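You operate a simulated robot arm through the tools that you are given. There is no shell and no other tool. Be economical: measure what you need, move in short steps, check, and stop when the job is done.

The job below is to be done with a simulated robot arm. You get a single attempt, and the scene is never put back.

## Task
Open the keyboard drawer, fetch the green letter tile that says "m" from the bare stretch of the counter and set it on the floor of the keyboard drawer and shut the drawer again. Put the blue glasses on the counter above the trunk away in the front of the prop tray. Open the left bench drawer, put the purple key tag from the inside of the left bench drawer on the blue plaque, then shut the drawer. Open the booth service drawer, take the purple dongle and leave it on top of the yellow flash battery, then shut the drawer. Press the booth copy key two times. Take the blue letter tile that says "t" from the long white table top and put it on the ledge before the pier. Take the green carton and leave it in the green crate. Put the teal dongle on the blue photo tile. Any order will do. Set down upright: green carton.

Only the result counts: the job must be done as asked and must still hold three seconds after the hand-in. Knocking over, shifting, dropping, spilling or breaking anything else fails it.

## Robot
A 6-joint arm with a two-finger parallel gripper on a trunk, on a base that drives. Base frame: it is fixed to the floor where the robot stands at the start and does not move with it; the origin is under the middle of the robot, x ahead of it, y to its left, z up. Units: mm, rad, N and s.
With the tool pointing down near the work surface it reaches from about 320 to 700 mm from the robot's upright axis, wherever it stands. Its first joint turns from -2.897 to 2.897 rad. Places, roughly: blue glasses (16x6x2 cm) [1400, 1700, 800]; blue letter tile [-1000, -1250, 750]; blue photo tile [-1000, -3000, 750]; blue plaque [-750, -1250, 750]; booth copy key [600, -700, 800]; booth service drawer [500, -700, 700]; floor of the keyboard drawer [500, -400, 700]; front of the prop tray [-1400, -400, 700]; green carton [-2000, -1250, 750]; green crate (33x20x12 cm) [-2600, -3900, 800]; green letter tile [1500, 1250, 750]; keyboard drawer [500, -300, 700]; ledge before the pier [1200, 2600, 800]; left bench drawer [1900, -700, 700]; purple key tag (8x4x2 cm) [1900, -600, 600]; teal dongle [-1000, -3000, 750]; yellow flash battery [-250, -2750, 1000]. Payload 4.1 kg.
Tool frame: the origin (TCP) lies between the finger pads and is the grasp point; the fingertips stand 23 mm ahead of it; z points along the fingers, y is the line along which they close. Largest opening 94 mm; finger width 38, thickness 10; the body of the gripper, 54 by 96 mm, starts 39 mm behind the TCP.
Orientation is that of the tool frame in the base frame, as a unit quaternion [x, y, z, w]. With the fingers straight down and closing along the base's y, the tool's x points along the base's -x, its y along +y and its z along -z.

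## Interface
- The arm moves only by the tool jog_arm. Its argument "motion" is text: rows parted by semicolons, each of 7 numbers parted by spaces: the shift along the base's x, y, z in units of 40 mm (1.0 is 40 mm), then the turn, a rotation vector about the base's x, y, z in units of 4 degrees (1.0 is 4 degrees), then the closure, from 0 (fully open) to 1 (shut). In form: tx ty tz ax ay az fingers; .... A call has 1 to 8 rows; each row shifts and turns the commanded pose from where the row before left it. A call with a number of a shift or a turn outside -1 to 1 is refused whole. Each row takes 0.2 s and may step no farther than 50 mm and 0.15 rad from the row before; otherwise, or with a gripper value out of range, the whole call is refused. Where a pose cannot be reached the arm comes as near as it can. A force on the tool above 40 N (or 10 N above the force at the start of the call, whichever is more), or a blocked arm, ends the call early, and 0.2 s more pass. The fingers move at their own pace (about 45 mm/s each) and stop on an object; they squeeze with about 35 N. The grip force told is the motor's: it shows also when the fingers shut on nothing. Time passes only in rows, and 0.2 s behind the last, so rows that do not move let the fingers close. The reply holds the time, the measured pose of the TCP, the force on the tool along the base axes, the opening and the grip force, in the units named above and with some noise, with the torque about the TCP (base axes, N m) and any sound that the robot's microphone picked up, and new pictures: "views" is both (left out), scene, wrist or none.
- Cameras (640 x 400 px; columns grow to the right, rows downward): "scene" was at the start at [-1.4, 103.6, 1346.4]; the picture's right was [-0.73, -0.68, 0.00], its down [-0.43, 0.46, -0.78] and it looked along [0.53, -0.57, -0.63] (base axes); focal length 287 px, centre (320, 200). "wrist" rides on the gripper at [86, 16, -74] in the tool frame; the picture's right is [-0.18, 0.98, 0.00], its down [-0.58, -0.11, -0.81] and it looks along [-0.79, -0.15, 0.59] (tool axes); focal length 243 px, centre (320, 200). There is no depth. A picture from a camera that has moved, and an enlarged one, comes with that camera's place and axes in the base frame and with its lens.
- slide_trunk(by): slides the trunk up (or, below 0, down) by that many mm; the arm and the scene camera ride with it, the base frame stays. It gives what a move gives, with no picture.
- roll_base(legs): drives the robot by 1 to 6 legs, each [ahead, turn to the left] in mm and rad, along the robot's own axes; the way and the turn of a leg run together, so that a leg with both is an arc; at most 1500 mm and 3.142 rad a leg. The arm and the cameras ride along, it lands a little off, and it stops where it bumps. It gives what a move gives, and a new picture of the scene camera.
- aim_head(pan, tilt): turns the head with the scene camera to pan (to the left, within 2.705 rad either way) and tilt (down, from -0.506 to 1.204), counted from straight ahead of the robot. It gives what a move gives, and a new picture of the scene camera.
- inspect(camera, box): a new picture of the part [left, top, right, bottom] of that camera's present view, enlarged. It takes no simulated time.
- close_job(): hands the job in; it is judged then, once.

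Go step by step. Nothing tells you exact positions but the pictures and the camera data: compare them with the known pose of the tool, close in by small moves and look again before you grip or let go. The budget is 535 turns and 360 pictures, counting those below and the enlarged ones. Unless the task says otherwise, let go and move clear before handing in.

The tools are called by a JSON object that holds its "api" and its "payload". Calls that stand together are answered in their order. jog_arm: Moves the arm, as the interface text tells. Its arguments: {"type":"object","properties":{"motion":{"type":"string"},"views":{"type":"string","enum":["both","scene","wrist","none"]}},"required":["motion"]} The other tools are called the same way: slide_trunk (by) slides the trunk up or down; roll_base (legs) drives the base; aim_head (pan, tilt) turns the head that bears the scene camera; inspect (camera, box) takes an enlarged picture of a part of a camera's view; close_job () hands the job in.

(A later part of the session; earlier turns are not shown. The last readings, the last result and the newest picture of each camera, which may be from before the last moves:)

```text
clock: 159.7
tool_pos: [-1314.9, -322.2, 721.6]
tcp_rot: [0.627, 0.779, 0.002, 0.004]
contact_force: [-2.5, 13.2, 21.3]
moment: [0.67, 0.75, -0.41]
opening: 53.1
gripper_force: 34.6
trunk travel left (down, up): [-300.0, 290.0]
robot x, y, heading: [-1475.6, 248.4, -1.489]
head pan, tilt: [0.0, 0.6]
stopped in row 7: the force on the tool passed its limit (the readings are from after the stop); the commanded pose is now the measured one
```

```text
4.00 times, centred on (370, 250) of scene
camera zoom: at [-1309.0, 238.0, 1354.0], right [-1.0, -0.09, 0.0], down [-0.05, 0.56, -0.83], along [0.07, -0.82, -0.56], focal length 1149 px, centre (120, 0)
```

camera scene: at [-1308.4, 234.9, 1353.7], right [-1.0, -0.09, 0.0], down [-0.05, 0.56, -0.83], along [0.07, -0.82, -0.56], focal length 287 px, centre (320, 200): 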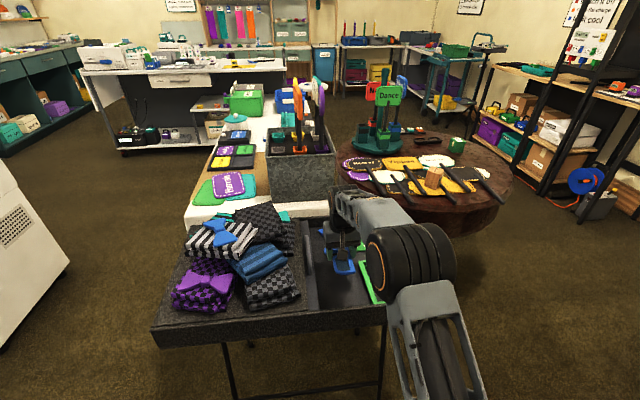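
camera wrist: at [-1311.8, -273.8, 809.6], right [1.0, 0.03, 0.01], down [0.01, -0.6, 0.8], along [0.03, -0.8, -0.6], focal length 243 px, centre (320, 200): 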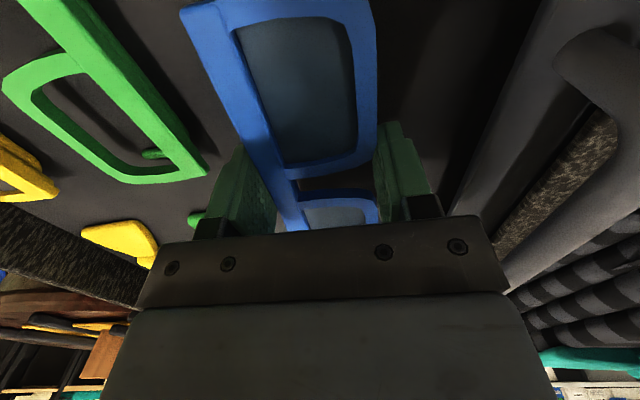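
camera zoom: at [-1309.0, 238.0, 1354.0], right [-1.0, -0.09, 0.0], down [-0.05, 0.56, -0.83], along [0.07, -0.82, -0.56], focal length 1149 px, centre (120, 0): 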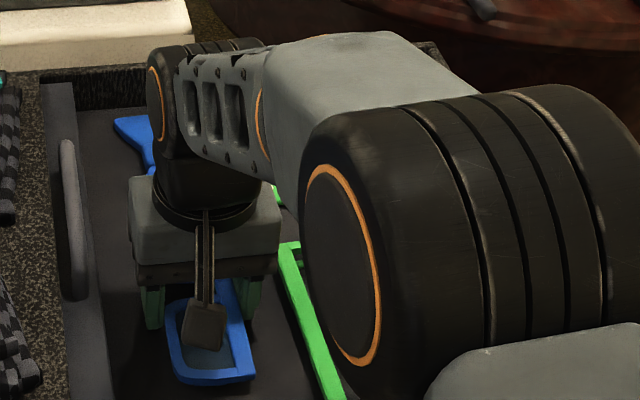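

{"api": "jog_arm", "payload": {"motion": "0 0 .06 0 0 0 0.8;0 0 0 0 0 0 0.24;0 0 0 0 0 0 0.24;0 0 0 0 0 0 0.24;0 0 .5 0 0 0 0.24;0 0 .9 0 0 0 0.24;0 0 .9 0 0 0 0.24;0 0 .9 0 0 0 0.24", "views": "wrist"}}

{"api": "inspect", "payload": {"camera": "scene", "box": [290, 200, 450, 300]}}

```text
clock: 161.5
tool_pos: [-1314.5, -322.3, 849.6]
tcp_rot: [0.627, 0.779, 0.003, 0.003]
contact_force: [0.9, -0.4, -0.2]
moment: [0.04, -0.03, -0.01]
opening: 71.5
gripper_force: 0.1
trunk travel left (down, up): [-300.0, 290.0]
robot x, y, heading: [-1472.7, 247.0, -1.484]
head pan, tilt: [0.0, 0.6]
camera wrist: at [-1318.0, -234.7, 923.2], right [1.0, 0.03, 0.01], down [0.01, -0.59, 0.81], along [0.03, -0.81, -0.59], focal length 243 px, centre (320, 200)
```

wrist: 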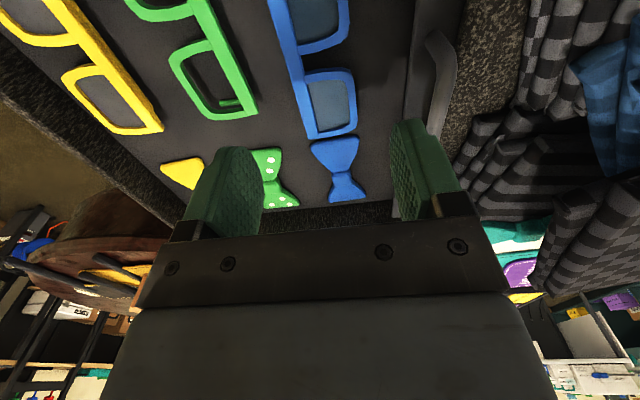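

```text
4.00 times, centred on (370, 250) of scene
camera zoom: at [-1308.3, 235.0, 1353.6], right [-1.0, -0.09, 0.0], down [-0.05, 0.56, -0.82], along [0.07, -0.82, -0.57], focal length 1149 px, centre (120, 0)
```

zoom: 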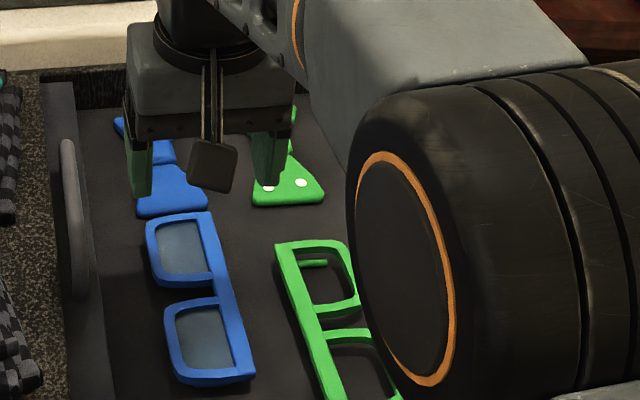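

Glasses are placed in the front of the tray. Next, the letter "t" tile: retract the arm and drive round to the aisle east of the long table to look.

{"api": "jog_arm", "payload": {"motion": "0 0 .9 0 0 0 0.3;-.3 .5 .9 0 0 0 0.3;-.6 .8 .6 0 0 0 0.3;-.6 .8 .4 0 0 0 0.3;-.6 .8 0 0 0 0 0.3;-.6 .8 0 0 0 0 0.3;-.5 .7 0 0 0 0 0.3", "views": "none"}}

{"api": "roll_base", "payload": {"legs": [[-80, 0], [0, 1.4], [1300, 0], [0, -1.75]]}}

```text
clock: 163.1
tool_pos: [-1445.1, -146.2, 961.9]
tcp_rot: [0.627, 0.779, 0.002, 0.003]
contact_force: [0.2, -1.3, 0.0]
moment: [0.01, 0.0, -0.01]
opening: 65.8
gripper_force: 0.0
trunk travel left (down, up): [-300.0, 290.0]
robot x, y, heading: [-1473.3, 249.8, -1.485]
head pan, tilt: [0.0, 0.6]
```

```text
clock: 177.9
tool_pos: [-278.2, -152.2, 963.0]
tcp_rot: [0.738, 0.675, 0.003, 0.004]
contact_force: [-0.4, 0.4, -0.8]
moment: [0.01, -0.01, 0.03]
opening: 66.1
gripper_force: 0.2
trunk travel left (down, up): [-300.0, 290.0]
robot x, y, heading: [-187.4, 236.6, -1.788]
head pan, tilt: [0.0, 0.6]
camera scene: at [-33.5, 171.1, 1353.6], right [-0.98, 0.22, 0.0], down [0.12, 0.55, -0.83], along [-0.18, -0.81, -0.56], focal length 287 px, centre (320, 200)
```

scene: 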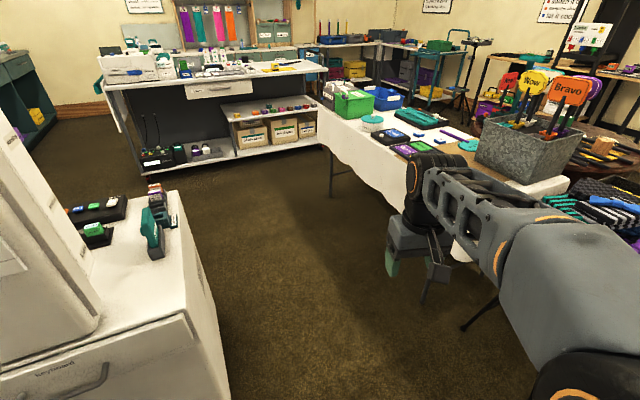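

{"api": "inspect", "payload": {"camera": "scene", "box": [320, 70, 560, 200]}}

{"api": "inspect", "payload": {"camera": "scene", "box": [80, 20, 340, 180]}}

{"api": "inspect", "payload": {"camera": "scene", "box": [30, 160, 230, 290]}}

```text
2.67 times, centred on (440, 135) of scene
camera zoom: at [-33.5, 171.1, 1353.6], right [-0.98, 0.22, 0.0], down [0.12, 0.55, -0.83], along [-0.18, -0.81, -0.56], focal length 766 px, centre (0, 373)
```

zoom: 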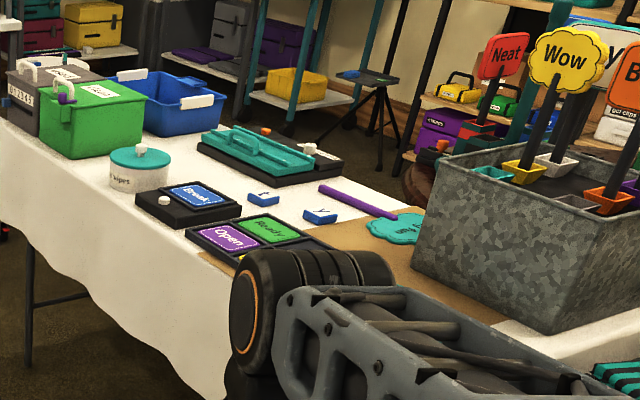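

```text
2.46 times, centred on (210, 100) of scene
camera zoom: at [-33.5, 171.1, 1353.6], right [-0.98, 0.22, 0.0], down [0.12, 0.55, -0.83], along [-0.18, -0.81, -0.56], focal length 707 px, centre (591, 446)
```

zoom: 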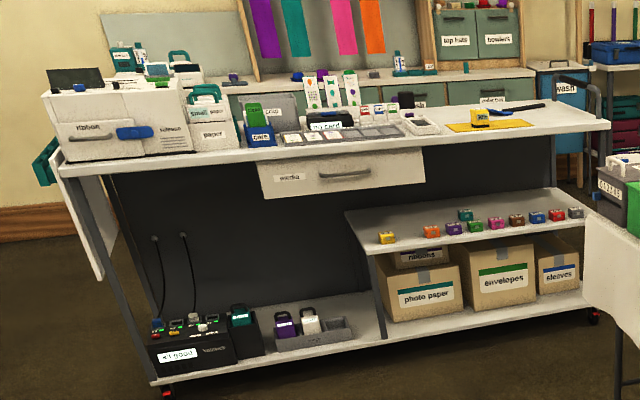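

```text
3.08 times, centred on (130, 225) of scene
camera zoom: at [-33.5, 171.1, 1353.6], right [-0.98, 0.22, 0.0], down [0.12, 0.55, -0.83], along [-0.18, -0.81, -0.56], focal length 884 px, centre (905, 123)
```

zoom: 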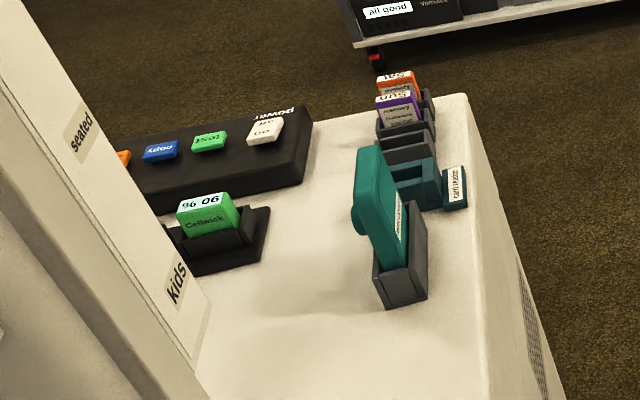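

The "t" tile is near (-837,-1080) and the blue "Break" plaque near (-709,-1127). Driving down the aisle to pick "t".

{"api": "roll_base", "payload": {"legs": [[0, 0.206], [1150, 0], [0, -1.4]]}}

{"api": "aim_head", "payload": {"pan": 0.0, "tilt": 0.8}}

```text
clock: 187.9
tool_pos: [-605.9, -929.9, 962.6]
tcp_rot: [0.992, 0.128, 0.0, 0.005]
contact_force: [0.1, -0.4, -0.5]
moment: [0.0, 0.02, -0.01]
opening: 65.9
gripper_force: 0.0
trunk travel left (down, up): [-300.0, 290.0]
robot x, y, heading: [-216.5, -883.2, -3.016]
head pan, tilt: [0.0, 0.6]
camera scene: at [-218.6, -1051.4, 1353.6], right [-0.13, 0.99, 0.0], down [0.56, 0.07, -0.83], along [-0.82, -0.1, -0.56], focal length 287 px, centre (320, 200)
```

scene: 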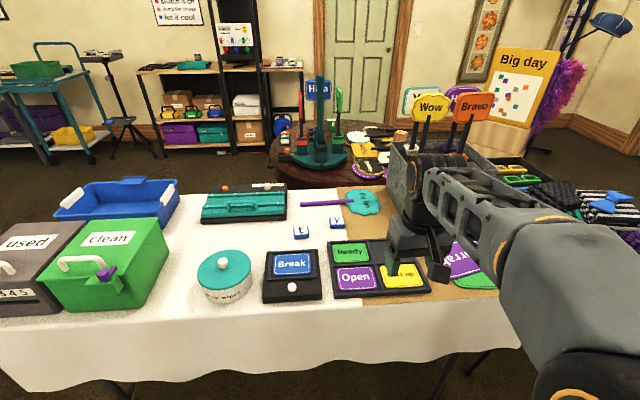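

```text
clock: 188.6
tool_pos: [-605.4, -928.8, 962.5]
tcp_rot: [0.992, 0.129, -0.001, 0.005]
contact_force: [0.6, 0.6, -0.6]
moment: [-0.04, -0.05, -0.04]
opening: 65.8
gripper_force: 0.0
trunk travel left (down, up): [-300.0, 290.0]
robot x, y, heading: [-212.8, -881.4, -3.015]
head pan, tilt: [0.0, 0.799]
camera scene: at [-210.9, -1050.4, 1336.8], right [-0.13, 0.99, 0.0], down [0.71, 0.09, -0.7], along [-0.69, -0.09, -0.72], focal length 287 px, centre (320, 200)
```

scene: 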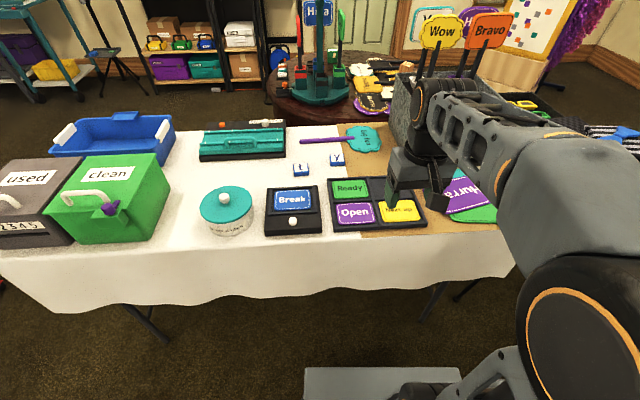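

The "t" tile is near (-915,-1205), slightly too far; I'll shift the base south and closer.

{"api": "roll_base", "payload": {"legs": [[0, 1.44], [270, 0], [0, -1.5], [100, 0]]}}

```text
clock: 198.4
tool_pos: [-719.2, -1148.5, 962.1]
tcp_rot: [0.998, 0.063, -0.001, 0.004]
contact_force: [0.7, -0.6, -1.0]
moment: [0.01, 0.0, 0.02]
opening: 65.8
gripper_force: 0.1
trunk travel left (down, up): [-300.0, 290.0]
robot x, y, heading: [-318.6, -1152.6, 3.14]
head pan, tilt: [0.0, 0.799]
camera scene: at [-342.9, -1319.8, 1336.7], right [0.0, 1.0, 0.0], down [0.72, 0.0, -0.7], along [-0.7, 0.0, -0.72], focal length 287 px, centre (320, 200)
```

scene: 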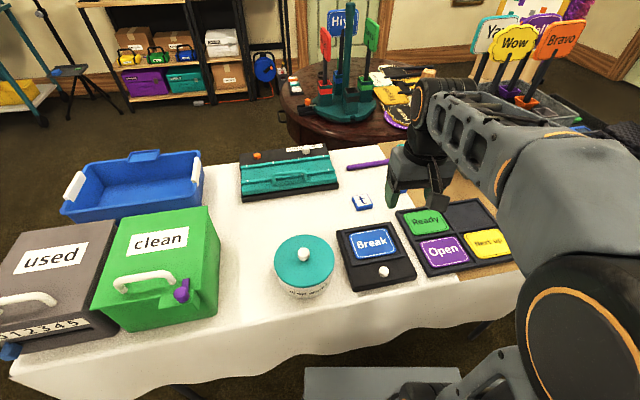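

"t" tile at about (-899,-1203, top 757). Moving above it.

{"api": "jog_arm", "payload": {"motion": "-.9 -.27 0 0 0 0 0.2;-.9 -.27 -.5 0 0 0 0.2;-.9 -.27 -.7 0 0 0 0.2;-.9 -.27 -.8 0 0 0 0.2;-.9 -.27 -.8 0 0 0 0.2", "views": "wrist"}}

```text
clock: 199.6
tool_pos: [-897.1, -1204.7, 852.5]
tcp_rot: [0.998, 0.063, -0.001, 0.004]
contact_force: [0.3, -1.2, 0.0]
moment: [-0.02, -0.01, 0.0]
opening: 75.1
gripper_force: 0.0
trunk travel left (down, up): [-300.0, 290.0]
robot x, y, heading: [-324.3, -1149.8, 3.141]
head pan, tilt: [0.0, 0.799]
camera wrist: at [-810.2, -1209.2, 926.7], right [-0.06, -1.0, 0.01], down [-0.59, 0.04, 0.81], along [-0.81, 0.04, -0.59], focal length 243 px, centre (320, 200)
```

wrist: 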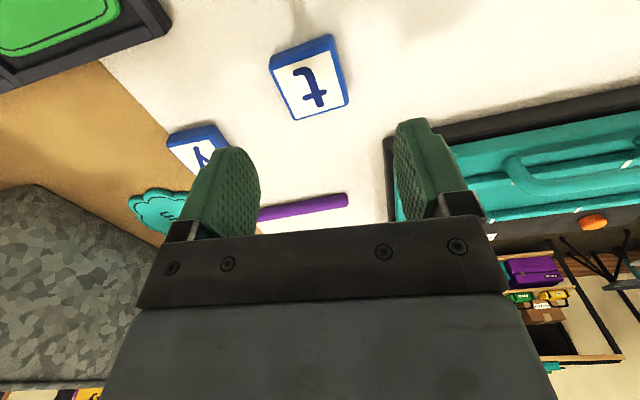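

Rotate +9°, descend, and look.

{"api": "jog_arm", "payload": {"motion": "-.1 .1 -.8 0 0 .75 0.2;0 0 -.8 0 0 .75 0.2;0 0 -.4 0 0 .75 0.2", "views": "wrist"}}

```text
clock: 200.4
tool_pos: [-903.7, -1199.6, 770.5]
tcp_rot: [0.99, 0.141, 0.0, 0.005]
contact_force: [-0.9, 0.4, 0.6]
moment: [-0.01, 0.02, 0.01]
opening: 75.2
gripper_force: 0.2
trunk travel left (down, up): [-300.0, 290.0]
robot x, y, heading: [-319.9, -1154.2, 3.139]
head pan, tilt: [0.0, 0.799]
camera wrist: at [-816.6, -1191.0, 844.3], right [0.1, -1.0, 0.01], down [-0.59, -0.05, 0.81], along [-0.8, -0.08, -0.59], focal length 243 px, centre (320, 200)
```

wrist: 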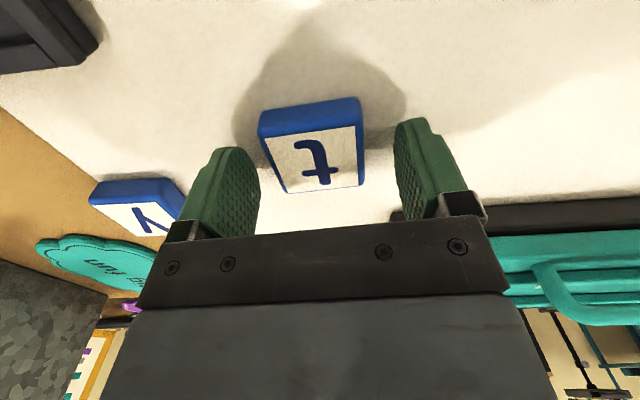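

{"api": "jog_arm", "payload": {"motion": "0 .06 -.15 0 0 0 0.2;0 0 0 0 0 0 1;0 0 0 0 0 0 1;0 0 0 0 0 0 1;0 0 0 0 0 0 1;0 0 0 0 0 0 1", "views": "wrist"}}

```text
clock: 201.8
tool_pos: [-903.7, -1198.4, 764.8]
tcp_rot: [0.99, 0.141, -0.001, 0.005]
contact_force: [0.0, -0.2, 0.4]
moment: [-0.02, 0.0, 0.01]
opening: 46.8
gripper_force: 34.6
trunk travel left (down, up): [-300.0, 290.0]
robot x, y, heading: [-322.0, -1153.1, 3.137]
head pan, tilt: [0.0, 0.799]
camera wrist: at [-816.1, -1188.2, 839.0], right [0.1, -1.0, 0.01], down [-0.59, -0.05, 0.81], along [-0.8, -0.08, -0.59], focal length 243 px, centre (320, 200)
```

wrist: 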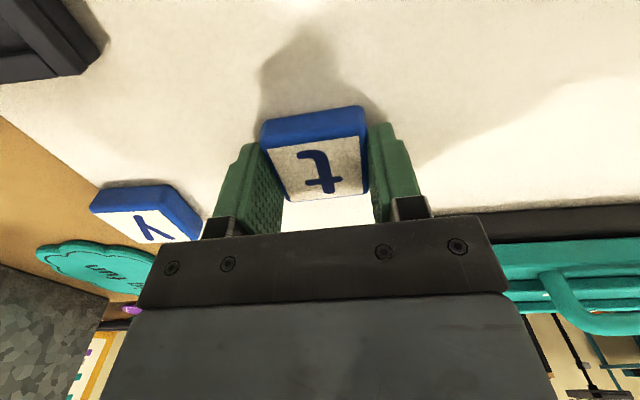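

Gripped. Lift, retract, then drive to the far-left ledge by the pier.

{"api": "jog_arm", "payload": {"motion": "0 0 .9 0 0 0 1;0 0 .9 0 0 0 1;.6 0 .9 0 0 0 1;.9 .2 .9 0 0 0 1;.9 .2 .8 0 0 0 1;.9 .3 .5 0 0 0 1;.9 .3 0 0 0 0 1;.6 .3 0 0 0 0 1", "views": "none"}}

{"api": "roll_base", "payload": {"legs": [[-110, 0], [0, -1.57], [1500, 0], [150, 0], [0, -0.63]]}}

```text
refused: row 4 steps farther than a row can; nothing moved
```

```text
clock: 203.0
tool_pos: [-831.1, -1197.8, 767.7]
tcp_rot: [0.991, 0.136, -0.019, 0.004]
contact_force: [-7.6, -0.8, -2.9]
moment: [0.07, 0.07, -0.26]
opening: 46.5
gripper_force: 35.4
trunk travel left (down, up): [-300.0, 290.0]
robot x, y, heading: [-243.7, -1151.9, 3.136]
head pan, tilt: [0.0, 0.799]
stopped in leg 1: the force on the tool passed its limit (the readings are from after the stop); the commanded pose is now the measured one
camera scene: at [-262.7, -1320.3, 1336.8], right [0.01, 1.0, 0.0], down [0.72, 0.0, -0.7], along [-0.7, 0.0, -0.72], focal length 287 px, centre (320, 200)
```

scene: 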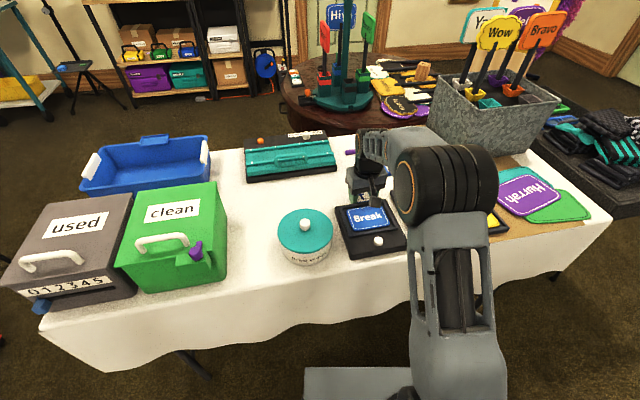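

My arm call was refused and the base dragged the tile slightly until the force stop; measurements show the plaque device did not move. Lifting straight up now.

{"api": "jog_arm", "payload": {"motion": "-.1 0 .3 0 0 0 1;0 0 .9 0 0 0 1;0 0 .9 0 0 0 1;0 0 .9 0 0 0 1;0 0 .9 0 0 0 1;0 0 .8 0 0 0 1;.9 .2 0 0 0 0 1;.9 .2 0 0 0 0 1", "views": "both"}}

{"api": "inspect", "payload": {"camera": "scene", "box": [260, 160, 480, 290]}}

```text
clock: 204.8
tool_pos: [-762.2, -1180.0, 957.0]
tcp_rot: [0.991, 0.136, -0.019, 0.004]
contact_force: [0.2, 0.4, 0.0]
moment: [0.0, 0.02, 0.02]
opening: 46.9
gripper_force: 35.6
trunk travel left (down, up): [-300.0, 290.0]
robot x, y, heading: [-241.5, -1150.5, 3.141]
head pan, tilt: [0.0, 0.799]
camera scene: at [-261.8, -1320.1, 1336.7], right [0.01, 1.0, 0.0], down [0.72, 0.0, -0.7], along [-0.7, 0.0, -0.72], focal length 287 px, centre (320, 200)
camera wrist: at [-671.7, -1171.6, 1028.0], right [0.09, -1.0, 0.01], down [-0.56, -0.04, 0.83], along [-0.82, -0.08, -0.56], focal length 243 px, centre (320, 200)
```

scene: 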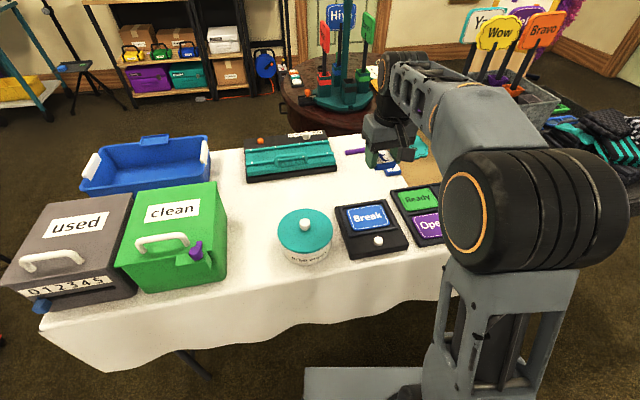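
wrist: 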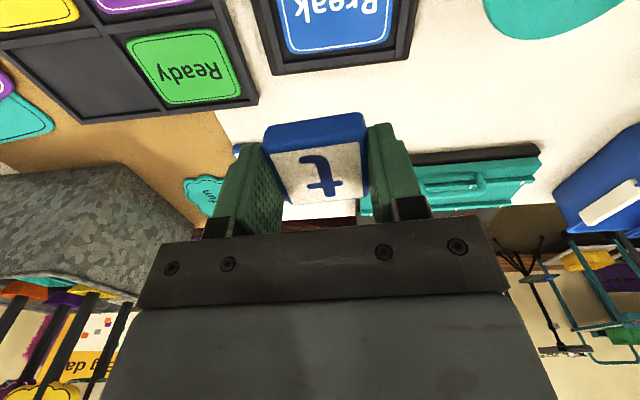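

```text
2.91 times, centred on (370, 225) of scene
camera zoom: at [-261.8, -1320.1, 1336.7], right [0.01, 1.0, 0.0], down [0.72, 0.0, -0.7], along [-0.7, 0.0, -0.72], focal length 836 px, centre (174, 127)
```

zoom: 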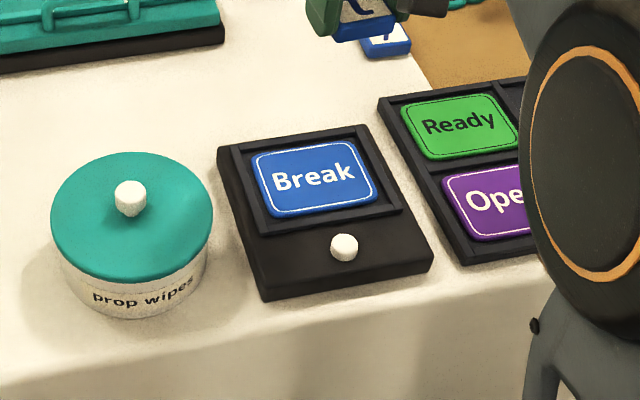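

All intact. Retract more and then drive.

{"api": "jog_arm", "payload": {"motion": ".9 .2 0 0 0 0 1;.9 .2 0 0 0 0 1;.9 .2 0 0 0 0 1", "views": "none"}}

{"api": "roll_base", "payload": {"legs": [[-30, 0], [0, -1.57], [1500, 0], [150, 0], [0, -0.63]]}}

```text
clock: 205.6
tool_pos: [-653.0, -1155.1, 955.0]
tcp_rot: [0.991, 0.135, -0.018, 0.005]
contact_force: [-0.2, 0.0, -1.0]
moment: [0.02, -0.02, 0.03]
opening: 47.0
gripper_force: 34.8
trunk travel left (down, up): [-300.0, 290.0]
robot x, y, heading: [-240.8, -1153.4, 3.14]
head pan, tilt: [0.0, 0.799]
```

```text
clock: 220.0
tool_pos: [78.8, 835.8, 955.2]
tcp_rot: [-0.565, 0.825, 0.013, 0.015]
contact_force: [0.4, 0.4, -0.4]
moment: [0.0, 0.01, 0.0]
opening: 46.5
gripper_force: 35.1
trunk travel left (down, up): [-300.0, 290.0]
robot x, y, heading: [-172.4, 506.5, 0.921]
head pan, tilt: [0.0, 0.799]
camera scene: at [-288.8, 620.8, 1336.7], right [0.8, -0.6, 0.0], down [-0.43, -0.57, -0.7], along [0.42, 0.56, -0.72], focal length 287 px, centre (320, 200)
```

scene: 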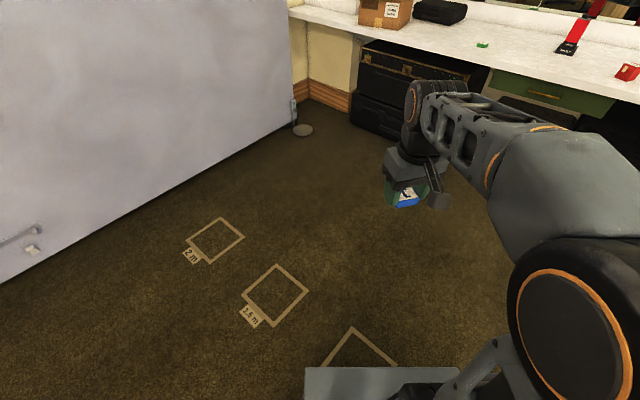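

{"api": "roll_base", "payload": {"legs": [[1450, 0]]}}

{"api": "aim_head", "payload": {"pan": 0.3, "tilt": 0.55}}

```text
clock: 227.0
tool_pos: [902.8, 1983.5, 954.4]
tcp_rot: [-0.577, 0.816, 0.011, 0.014]
contact_force: [0.1, -0.7, -0.1]
moment: [0.02, -0.03, -0.01]
opening: 46.7
gripper_force: 35.2
trunk travel left (down, up): [-300.0, 290.0]
robot x, y, heading: [671.9, 1645.4, 0.956]
head pan, tilt: [0.0, 0.799]
camera scene: at [543.1, 1756.3, 1336.7], right [0.82, -0.58, 0.0], down [-0.41, -0.58, -0.7], along [0.4, 0.57, -0.72], focal length 287 px, centre (320, 200)
```

scene: 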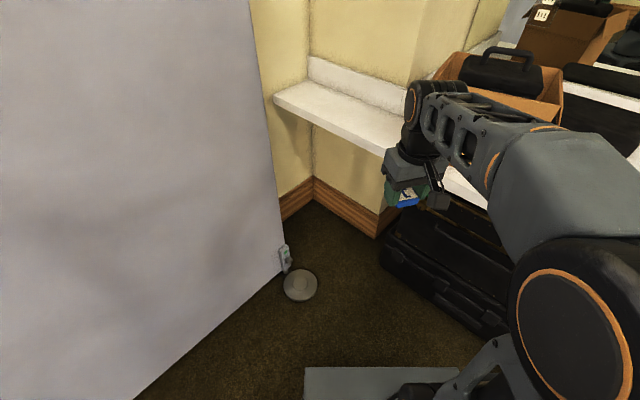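

```text
clock: 227.8
tool_pos: [903.1, 1981.9, 953.9]
tcp_rot: [-0.577, 0.816, 0.012, 0.014]
contact_force: [-0.9, 0.1, -0.8]
moment: [0.0, -0.05, 0.0]
opening: 46.6
gripper_force: 35.3
trunk travel left (down, up): [-300.0, 290.0]
robot x, y, heading: [668.0, 1640.7, 0.957]
head pan, tilt: [0.3, 0.55]
camera scene: at [524.5, 1775.9, 1358.1], right [0.95, -0.31, 0.0], down [-0.16, -0.5, -0.85], along [0.27, 0.81, -0.52], focal length 287 px, centre (320, 200)
```

scene: 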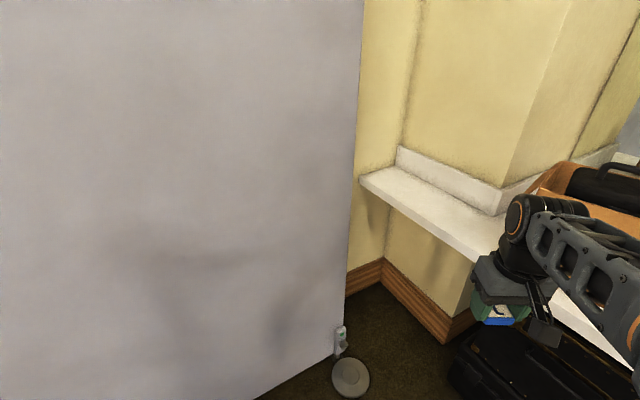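

The ledge before the pier is the white shelf around (1195,2590). Driving closer.

{"api": "roll_base", "payload": {"legs": [[0, 0.065], [420, 0]]}}

{"api": "aim_head", "payload": {"pan": 0.1, "tilt": 0.7}}

```text
clock: 230.9
tool_pos: [1106.7, 2357.0, 955.1]
tcp_rot: [-0.601, 0.799, 0.013, 0.015]
contact_force: [1.2, 0.3, -0.4]
moment: [0.01, 0.02, 0.01]
opening: 46.6
gripper_force: 35.1
trunk travel left (down, up): [-300.0, 290.0]
robot x, y, heading: [891.3, 2004.8, 1.012]
head pan, tilt: [0.3, 0.55]
camera scene: at [741.1, 2128.7, 1358.1], right [0.97, -0.26, 0.0], down [-0.13, -0.51, -0.85], along [0.22, 0.82, -0.52], focal length 287 px, centre (320, 200)
```

scene: 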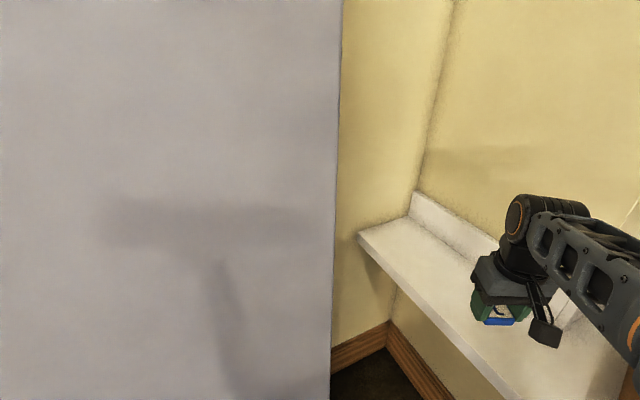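

```text
clock: 231.6
tool_pos: [1106.8, 2358.6, 954.9]
tcp_rot: [-0.601, 0.799, 0.013, 0.014]
contact_force: [0.4, 0.4, -1.0]
moment: [0.02, 0.02, -0.01]
opening: 46.9
gripper_force: 34.7
trunk travel left (down, up): [-300.0, 290.0]
robot x, y, heading: [891.6, 2004.3, 1.012]
head pan, tilt: [0.099, 0.7]
camera scene: at [755.9, 2118.2, 1345.0], right [0.9, -0.44, 0.0], down [-0.28, -0.58, -0.77], along [0.34, 0.69, -0.64], focal length 287 px, centre (320, 200)
```

scene: 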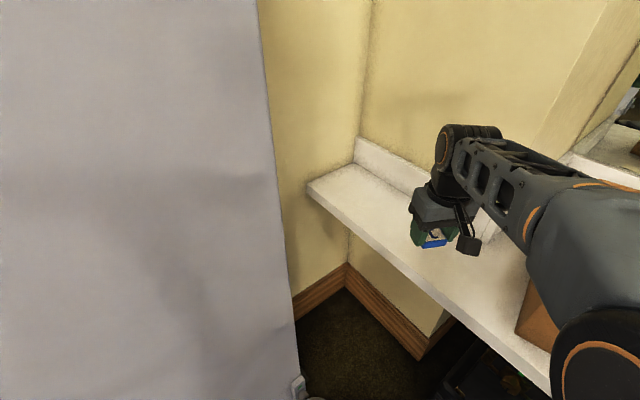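

Moving the tile over the ledge at (1200, 2560).

{"api": "jog_arm", "payload": {"motion": ".33 .72 0 0 0 0 1;.33 .72 0 0 0 0 1;.33 .72 0 0 0 0 1;.33 .72 0 0 0 0 1;.33 .72 -.3 0 0 0 1;.33 .72 -.7 0 0 0 1;.35 .72 -.7 0 0 0 1;0 0 -.7 0 0 0 1", "views": "both"}}

```text
clock: 233.4
tool_pos: [1200.0, 2558.9, 857.0]
tcp_rot: [-0.6, 0.799, 0.013, 0.014]
contact_force: [0.0, -0.2, -0.3]
moment: [-0.03, 0.0, 0.02]
opening: 46.7
gripper_force: 34.9
trunk travel left (down, up): [-300.0, 290.0]
robot x, y, heading: [889.7, 2003.2, 1.014]
head pan, tilt: [0.099, 0.7]
camera scene: at [756.0, 2118.4, 1345.0], right [0.9, -0.44, 0.0], down [-0.29, -0.58, -0.76], along [0.34, 0.69, -0.64], focal length 287 px, centre (320, 200)
camera wrist: at [1159.3, 2477.7, 927.7], right [-0.89, 0.45, 0.01], down [0.26, 0.5, 0.83], along [0.37, 0.74, -0.56], focal length 243 px, centre (320, 200)
```

scene: 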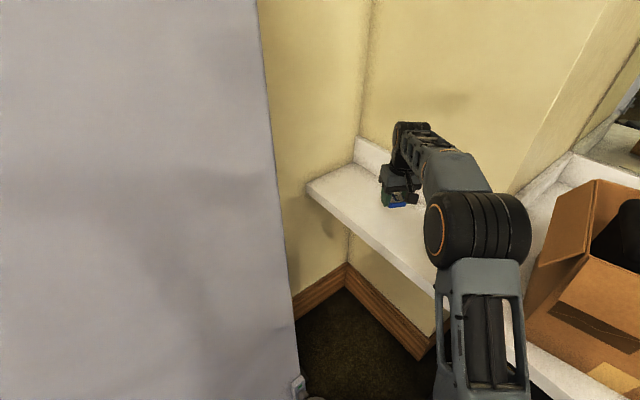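
wrist: 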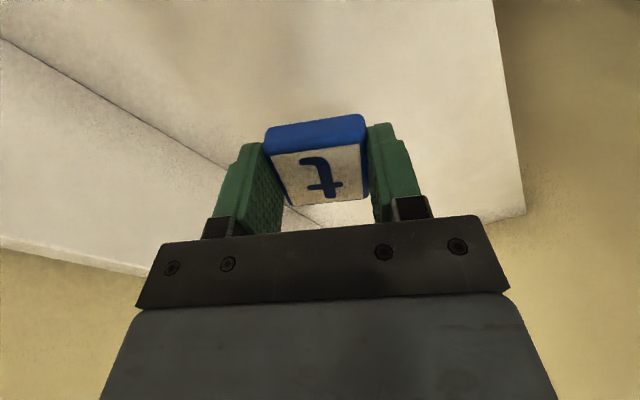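

Centred over the ledge. Lowering to contact.

{"api": "jog_arm", "payload": {"motion": "0 0 -.6 0 0 0 1;0 0 -.3 0 0 0 1;0 0 -.25 0 0 0 1;0 0 -.2 0 0 0 1;0 0 -.2 0 0 0 1;0 0 -.2 0 0 0 1", "views": "none"}}

```text
clock: 234.7
tool_pos: [1200.4, 2562.7, 804.2]
tcp_rot: [-0.601, 0.799, 0.016, 0.023]
contact_force: [0.1, 0.4, 15.8]
moment: [-0.26, 0.06, 0.0]
opening: 46.7
gripper_force: 34.6
trunk travel left (down, up): [-300.0, 290.0]
robot x, y, heading: [890.8, 2005.1, 1.013]
head pan, tilt: [0.099, 0.7]
stopped in row 6: the force on the tool passed its limit (the readings are from after the stop); the commanded pose is now the measured one
```

{"api": "jog_arm", "payload": {"motion": "0 0 .05 0 0 0 0.8;0 0 0 0 0 0 0.2;0 0 0 0 0 0 0.2;0 0 0 0 0 0 0.2;0 0 .5 0 0 0 0.2;0 0 .9 0 0 0 0.2;0 0 .9 0 0 0 0.2;0 0 .9 0 0 0 0.2", "views": "wrist"}}

```text
clock: 236.5
tool_pos: [1199.7, 2562.2, 929.1]
tcp_rot: [-0.601, 0.799, 0.014, 0.02]
contact_force: [0.6, -0.3, -0.4]
moment: [0.01, 0.02, -0.01]
opening: 75.3
gripper_force: 0.1
trunk travel left (down, up): [-300.0, 290.0]
robot x, y, heading: [890.7, 2006.6, 1.009]
head pan, tilt: [0.099, 0.7]
camera wrist: at [1159.3, 2480.7, 999.7], right [-0.89, 0.45, 0.01], down [0.26, 0.49, 0.83], along [0.37, 0.75, -0.55], focal length 243 px, centre (320, 200)
```

wrist: 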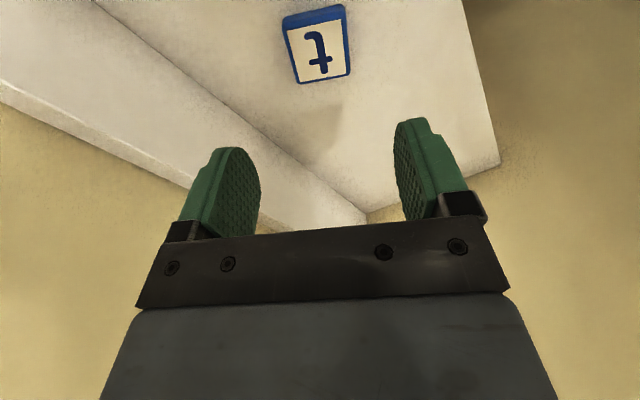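

"t" placed on the ledge. Now retract, back away, and go look at the left bench drawer area.

{"api": "jog_arm", "payload": {"motion": "-.3 -.6 .7 0 0 0 0.2;-.4 -.85 0 0 0 0 0.2;-.4 -.85 0 0 0 0 0.2;-.4 -.85 0 0 0 0 0.2;-.4 -.85 0 0 0 0 0.2;-.4 -.85 0 0 0 0 0.2;-.4 -.85 0 0 0 0 0.2", "views": "none"}}

{"api": "roll_base", "payload": {"legs": [[-600, 0], [0, -2.3], [650, 0]]}}

{"api": "aim_head", "payload": {"pan": 0.3, "tilt": 0.5}}

```text
clock: 238.1
tool_pos: [1090.5, 2333.2, 955.9]
tcp_rot: [-0.601, 0.799, 0.015, 0.02]
contact_force: [-0.5, -0.6, -0.7]
moment: [0.0, 0.01, 0.02]
opening: 75.3
gripper_force: 0.1
trunk travel left (down, up): [-300.0, 290.0]
robot x, y, heading: [892.0, 2003.0, 1.016]
head pan, tilt: [0.099, 0.7]
```

```text
clock: 250.2
tool_pos: [865.8, 505.6, 955.7]
tcp_rot: [0.489, 0.872, -0.013, 0.023]
contact_force: [-0.1, 0.7, 0.4]
moment: [0.01, -0.01, -0.04]
opening: 75.1
gripper_force: 0.1
trunk travel left (down, up): [-300.0, 290.0]
robot x, y, heading: [756.2, 878.6, -1.298]
head pan, tilt: [0.099, 0.7]
camera scene: at [934.4, 898.0, 1345.0], right [-0.93, -0.36, 0.0], down [-0.23, 0.6, -0.77], along [0.28, -0.71, -0.64], focal length 287 px, centre (320, 200)
```

scene: 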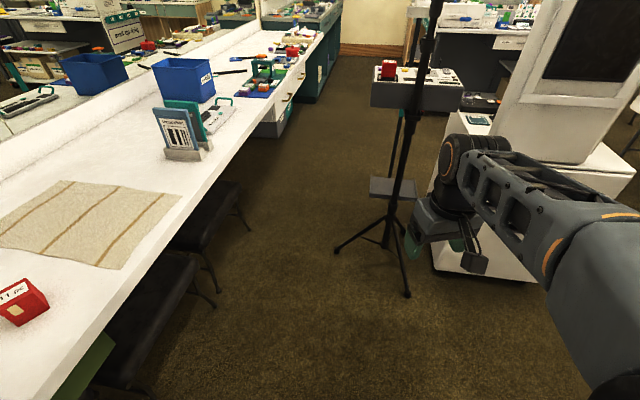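

```text
clock: 250.9
tool_pos: [867.6, 505.9, 953.9]
tcp_rot: [0.489, 0.872, -0.012, 0.022]
contact_force: [-1.6, 0.4, -0.5]
moment: [0.0, -0.01, -0.03]
opening: 75.2
gripper_force: 0.1
trunk travel left (down, up): [-300.0, 290.0]
robot x, y, heading: [759.7, 876.8, -1.301]
head pan, tilt: [0.3, 0.499]
camera scene: at [952.8, 900.5, 1362.6], right [-0.84, -0.54, 0.0], down [-0.26, 0.4, -0.88], along [0.47, -0.74, -0.48], focal length 287 px, centre (320, 200)
```

scene: 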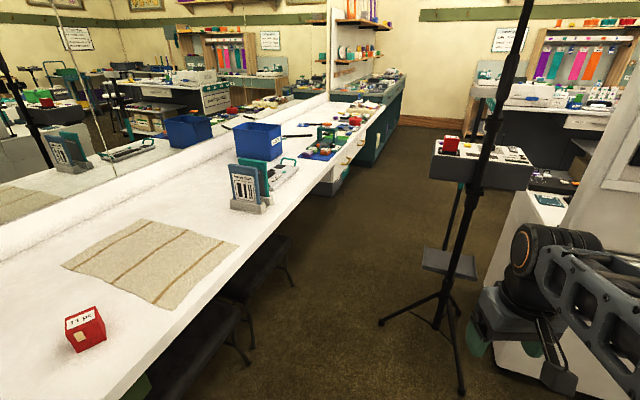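

{"api": "inspect", "payload": {"camera": "scene", "box": [300, 60, 560, 220]}}

{"api": "aim_head", "payload": {"pan": 0.3, "tilt": 0.9}}

```text
2.46 times, centred on (430, 140) of scene
camera zoom: at [952.8, 900.5, 1362.6], right [-0.84, -0.54, 0.0], down [-0.26, 0.4, -0.88], along [0.47, -0.74, -0.48], focal length 707 px, centre (49, 348)
```

zoom: 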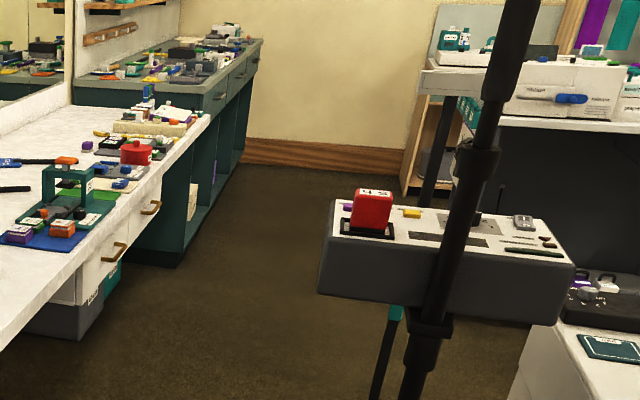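

```text
clock: 251.8
tool_pos: [867.1, 505.6, 955.0]
tcp_rot: [0.489, 0.872, -0.012, 0.023]
contact_force: [0.1, 0.1, 0.0]
moment: [0.01, -0.03, 0.02]
opening: 75.1
gripper_force: 0.1
trunk travel left (down, up): [-300.0, 290.0]
robot x, y, heading: [759.0, 877.9, -1.3]
head pan, tilt: [0.3, 0.901]
camera scene: at [944.5, 913.5, 1328.9], right [-0.84, -0.54, 0.0], down [-0.42, 0.66, -0.62], along [0.34, -0.52, -0.78], focal length 287 px, centre (320, 200)
```

scene: 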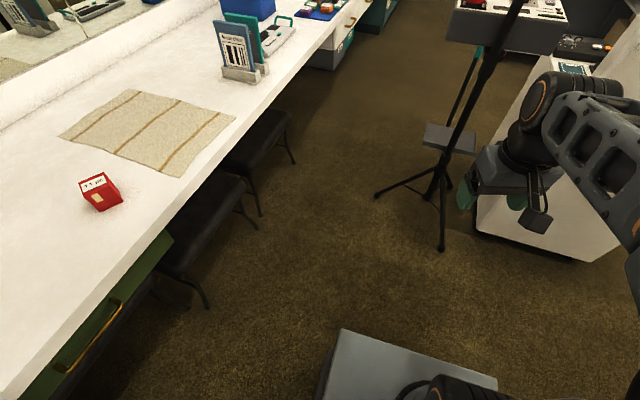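

The white-counter drawer (handle ≈(1739,-652)) is tucked behind the tripod; I need to see the area from the south. Driving round the booth by the west aisle.

{"api": "roll_base", "payload": {"legs": [[0, -1.294], [1111, 0], [0, 1.02], [1450, 0]]}}

{"api": "aim_head", "payload": {"pan": 1.3, "tilt": 0.5}}

```text
clock: 270.2
tool_pos: [-169.7, -1530.0, 955.8]
tcp_rot: [0.599, 0.8, -0.015, 0.021]
contact_force: [0.1, -0.2, 0.9]
moment: [-0.02, 0.04, 0.01]
opening: 75.3
gripper_force: 0.1
trunk travel left (down, up): [-300.0, 290.0]
robot x, y, heading: [-176.7, -1145.4, -1.566]
head pan, tilt: [0.3, 0.901]
camera scene: at [11.8, -1157.2, 1328.8], right [-0.95, -0.3, 0.0], down [-0.24, 0.75, -0.62], along [0.19, -0.59, -0.78], focal length 287 px, centre (320, 200)
```

scene: 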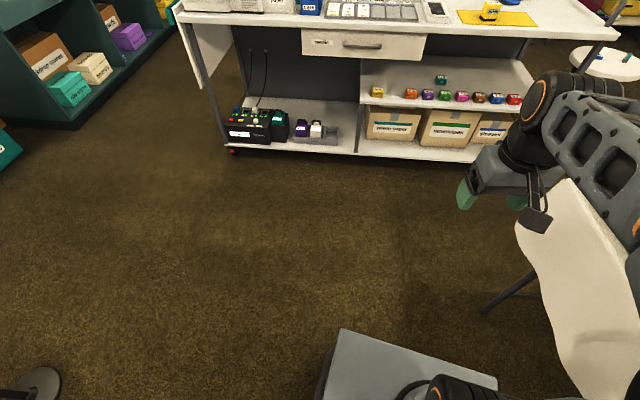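

```text
clock: 271.4
tool_pos: [-169.5, -1530.4, 955.5]
tcp_rot: [0.599, 0.8, -0.016, 0.021]
contact_force: [-0.1, -0.5, -0.9]
moment: [0.01, -0.01, 0.03]
opening: 75.1
gripper_force: 0.0
trunk travel left (down, up): [-300.0, 290.0]
robot x, y, heading: [-174.5, -1148.6, -1.559]
head pan, tilt: [1.3, 0.499]
camera scene: at [76.8, -1109.0, 1362.7], right [-0.26, -0.97, 0.0], down [-0.46, 0.12, -0.88], along [0.85, -0.23, -0.48], focal length 287 px, centre (320, 200)
```

scene: 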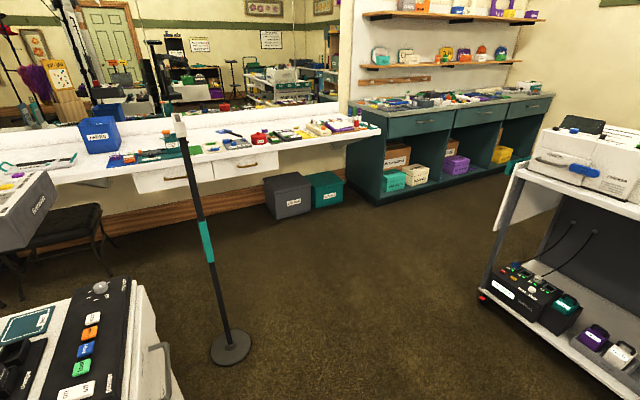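

Now it's clear: the left bench drawer is the left white one (~(1720,-690)), and the copy panel and service drawer are on the booth's south side. I'll drive to stand along the counter facing north, with the drawer on the arm's right.

{"api": "jog_arm", "payload": {"motion": "0 0 .9 0 0 0 0.2;0 0 .9 0 0 0 0.2;0 0 .9 0 0 0 0.2;0 0 .9 0 0 0 0.2;0 0 .9 0 0 0 0.2", "views": "none"}}

{"api": "roll_base", "payload": {"legs": [[0, 1.32], [1450, 0], [350, 0], [0, 1.9]]}}

{"api": "aim_head", "payload": {"pan": -0.2, "tilt": 0.6}}

```text
clock: 272.6
tool_pos: [-167.0, -1534.3, 1136.5]
tcp_rot: [0.6, 0.799, -0.015, 0.02]
contact_force: [-0.1, -0.5, 0.0]
moment: [0.01, 0.01, -0.03]
opening: 75.4
gripper_force: 0.0
trunk travel left (down, up): [-300.0, 290.0]
robot x, y, heading: [-175.2, -1145.5, -1.565]
head pan, tilt: [1.3, 0.499]
```

```text
clock: 289.5
tool_pos: [1548.2, -1214.5, 1137.0]
tcp_rot: [0.82, -0.572, -0.021, -0.014]
contact_force: [0.6, 0.4, -0.3]
moment: [0.02, 0.0, -0.02]
opening: 75.2
gripper_force: 0.1
trunk travel left (down, up): [-300.0, 290.0]
robot x, y, heading: [1581.0, -1602.0, 1.646]
head pan, tilt: [1.3, 0.499]
camera scene: at [1332.9, -1657.7, 1362.7], right [0.19, 0.98, 0.0], down [0.47, -0.09, -0.88], along [-0.86, 0.17, -0.48], focal length 287 px, centre (320, 200)
```

scene: 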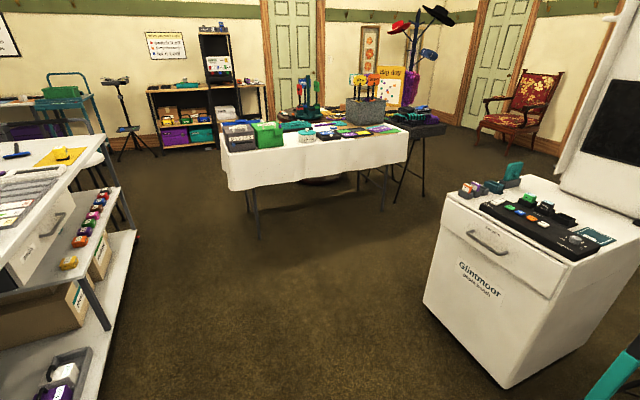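

```text
clock: 291.1
tool_pos: [1548.5, -1215.8, 1137.7]
tcp_rot: [0.82, -0.572, -0.021, -0.014]
contact_force: [0.4, -0.6, 0.8]
moment: [-0.01, 0.03, 0.01]
opening: 75.3
gripper_force: 0.0
trunk travel left (down, up): [-300.0, 290.0]
robot x, y, heading: [1584.6, -1601.0, 1.645]
head pan, tilt: [-0.201, 0.6]
camera scene: at [1433.2, -1587.6, 1353.6], right [0.99, -0.12, 0.0], down [-0.07, -0.56, -0.83], along [0.1, 0.82, -0.56], focal length 287 px, centre (320, 200)
```

scene: 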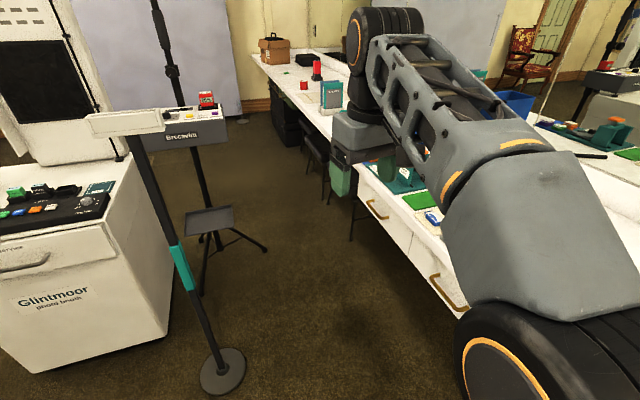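

Great view: left bench drawer handle ≈(1735,-700). Turn and advance to be beside it.

{"api": "roll_base", "payload": {"legs": [[0, 0.116], [374, 0]]}}

```text
clock: 294.0
tool_pos: [1431.2, -859.1, 1137.0]
tcp_rot: [0.853, -0.522, -0.022, -0.013]
contact_force: [0.9, 0.0, -0.1]
moment: [0.02, 0.02, 0.03]
opening: 75.2
gripper_force: 0.1
trunk travel left (down, up): [-300.0, 290.0]
robot x, y, heading: [1517.6, -1239.3, 1.769]
head pan, tilt: [-0.201, 0.6]
camera scene: at [1361.7, -1242.6, 1353.6], right [1.0, -0.01, 0.0], down [0.0, -0.56, -0.83], along [0.01, 0.83, -0.56], focal length 287 px, centre (320, 200)
```

scene: 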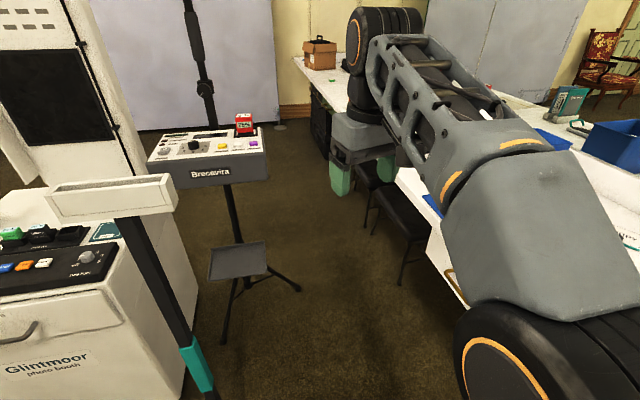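

Rotating the tool to point right (toward the drawer) while descending to handle height.

{"api": "jog_arm", "payload": {"motion": ".1 .16 -.4 .309 -.977 -.166 0;.1 .16 -.4 .309 -.977 -.166 0;.1 .16 -.4 .309 -.977 -.166 0;.1 .16 -.4 .309 -.977 -.166 0;.1 .16 -.4 .309 -.977 -.166 0;.1 .16 -.4 .309 -.977 -.166 0;.1 .16 -.4 .309 -.977 -.166 0;.1 .16 -.4 .309 -.977 -.166 0", "views": "none"}}

{"api": "jog_arm", "payload": {"motion": ".1 .16 -.5 .309 -.977 -.166 0;.1 .16 -.5 .309 -.977 -.166 0;.1 .16 -.5 .309 -.977 -.166 0;.1 .16 -.5 .309 -.977 -.166 0;.1 .16 -.5 .309 -.977 -.166 0;.1 .16 -.5 .309 -.977 -.166 0;.1 .16 -.5 .309 -.977 -.166 0;.1 .16 -.5 .309 -.977 -.166 0", "views": "none"}}

{"api": "jog_arm", "payload": {"motion": ".1 .16 -.5 .309 -.977 -.166 0;.1 .16 -.5 .309 -.977 -.166 0;.1 .16 -.5 .309 -.977 -.166 0;.1 .16 -.5 .309 -.977 -.166 0;.1 .16 -.5 .309 -.977 -.166 0;.1 .16 -.5 .309 -.977 -.166 0", "views": "both"}}

```text
clock: 295.8
tool_pos: [1461.7, -807.2, 1009.1]
tcp_rot: [0.798, -0.533, 0.166, -0.227]
contact_force: [-0.3, -0.1, 0.5]
moment: [0.03, -0.01, -0.01]
opening: 94.1
gripper_force: 0.0
trunk travel left (down, up): [-300.0, 290.0]
robot x, y, heading: [1513.5, -1238.8, 1.762]
head pan, tilt: [-0.201, 0.6]
```

```text
clock: 297.6
tool_pos: [1496.0, -756.4, 848.5]
tcp_rot: [0.676, -0.501, 0.338, -0.422]
contact_force: [0.0, 0.2, -0.6]
moment: [0.02, -0.02, 0.0]
opening: 94.0
gripper_force: 0.0
trunk travel left (down, up): [-300.0, 290.0]
robot x, y, heading: [1512.1, -1240.2, 1.769]
head pan, tilt: [-0.201, 0.6]
```

```text
clock: 299.0
tool_pos: [1517.2, -720.0, 729.5]
tcp_rot: [0.548, -0.448, 0.45, -0.544]
contact_force: [0.8, 0.0, -0.1]
moment: [0.0, 0.0, 0.03]
opening: 93.9
gripper_force: 0.1
trunk travel left (down, up): [-300.0, 290.0]
robot x, y, heading: [1514.1, -1238.7, 1.765]
head pan, tilt: [-0.201, 0.6]
camera scene: at [1361.7, -1242.7, 1353.7], right [1.0, -0.01, 0.0], down [0.0, -0.56, -0.83], along [0.01, 0.83, -0.56], focal length 287 px, centre (320, 200)
camera wrist: at [1461.4, -818.3, 713.7], right [-0.04, 0.18, -0.98], down [-0.9, 0.41, 0.11], along [0.43, 0.89, 0.15], focal length 243 px, centre (320, 200)
```

scene: 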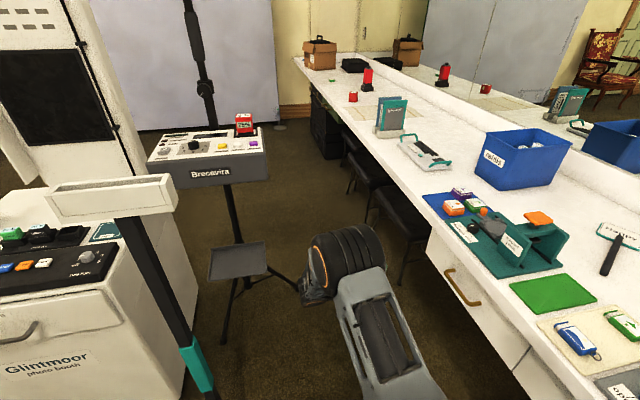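
wrist: 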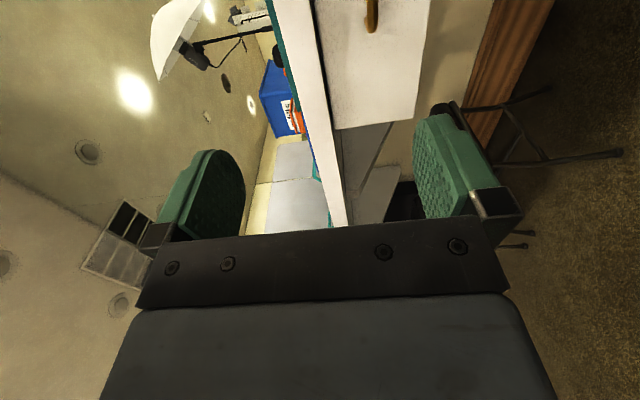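

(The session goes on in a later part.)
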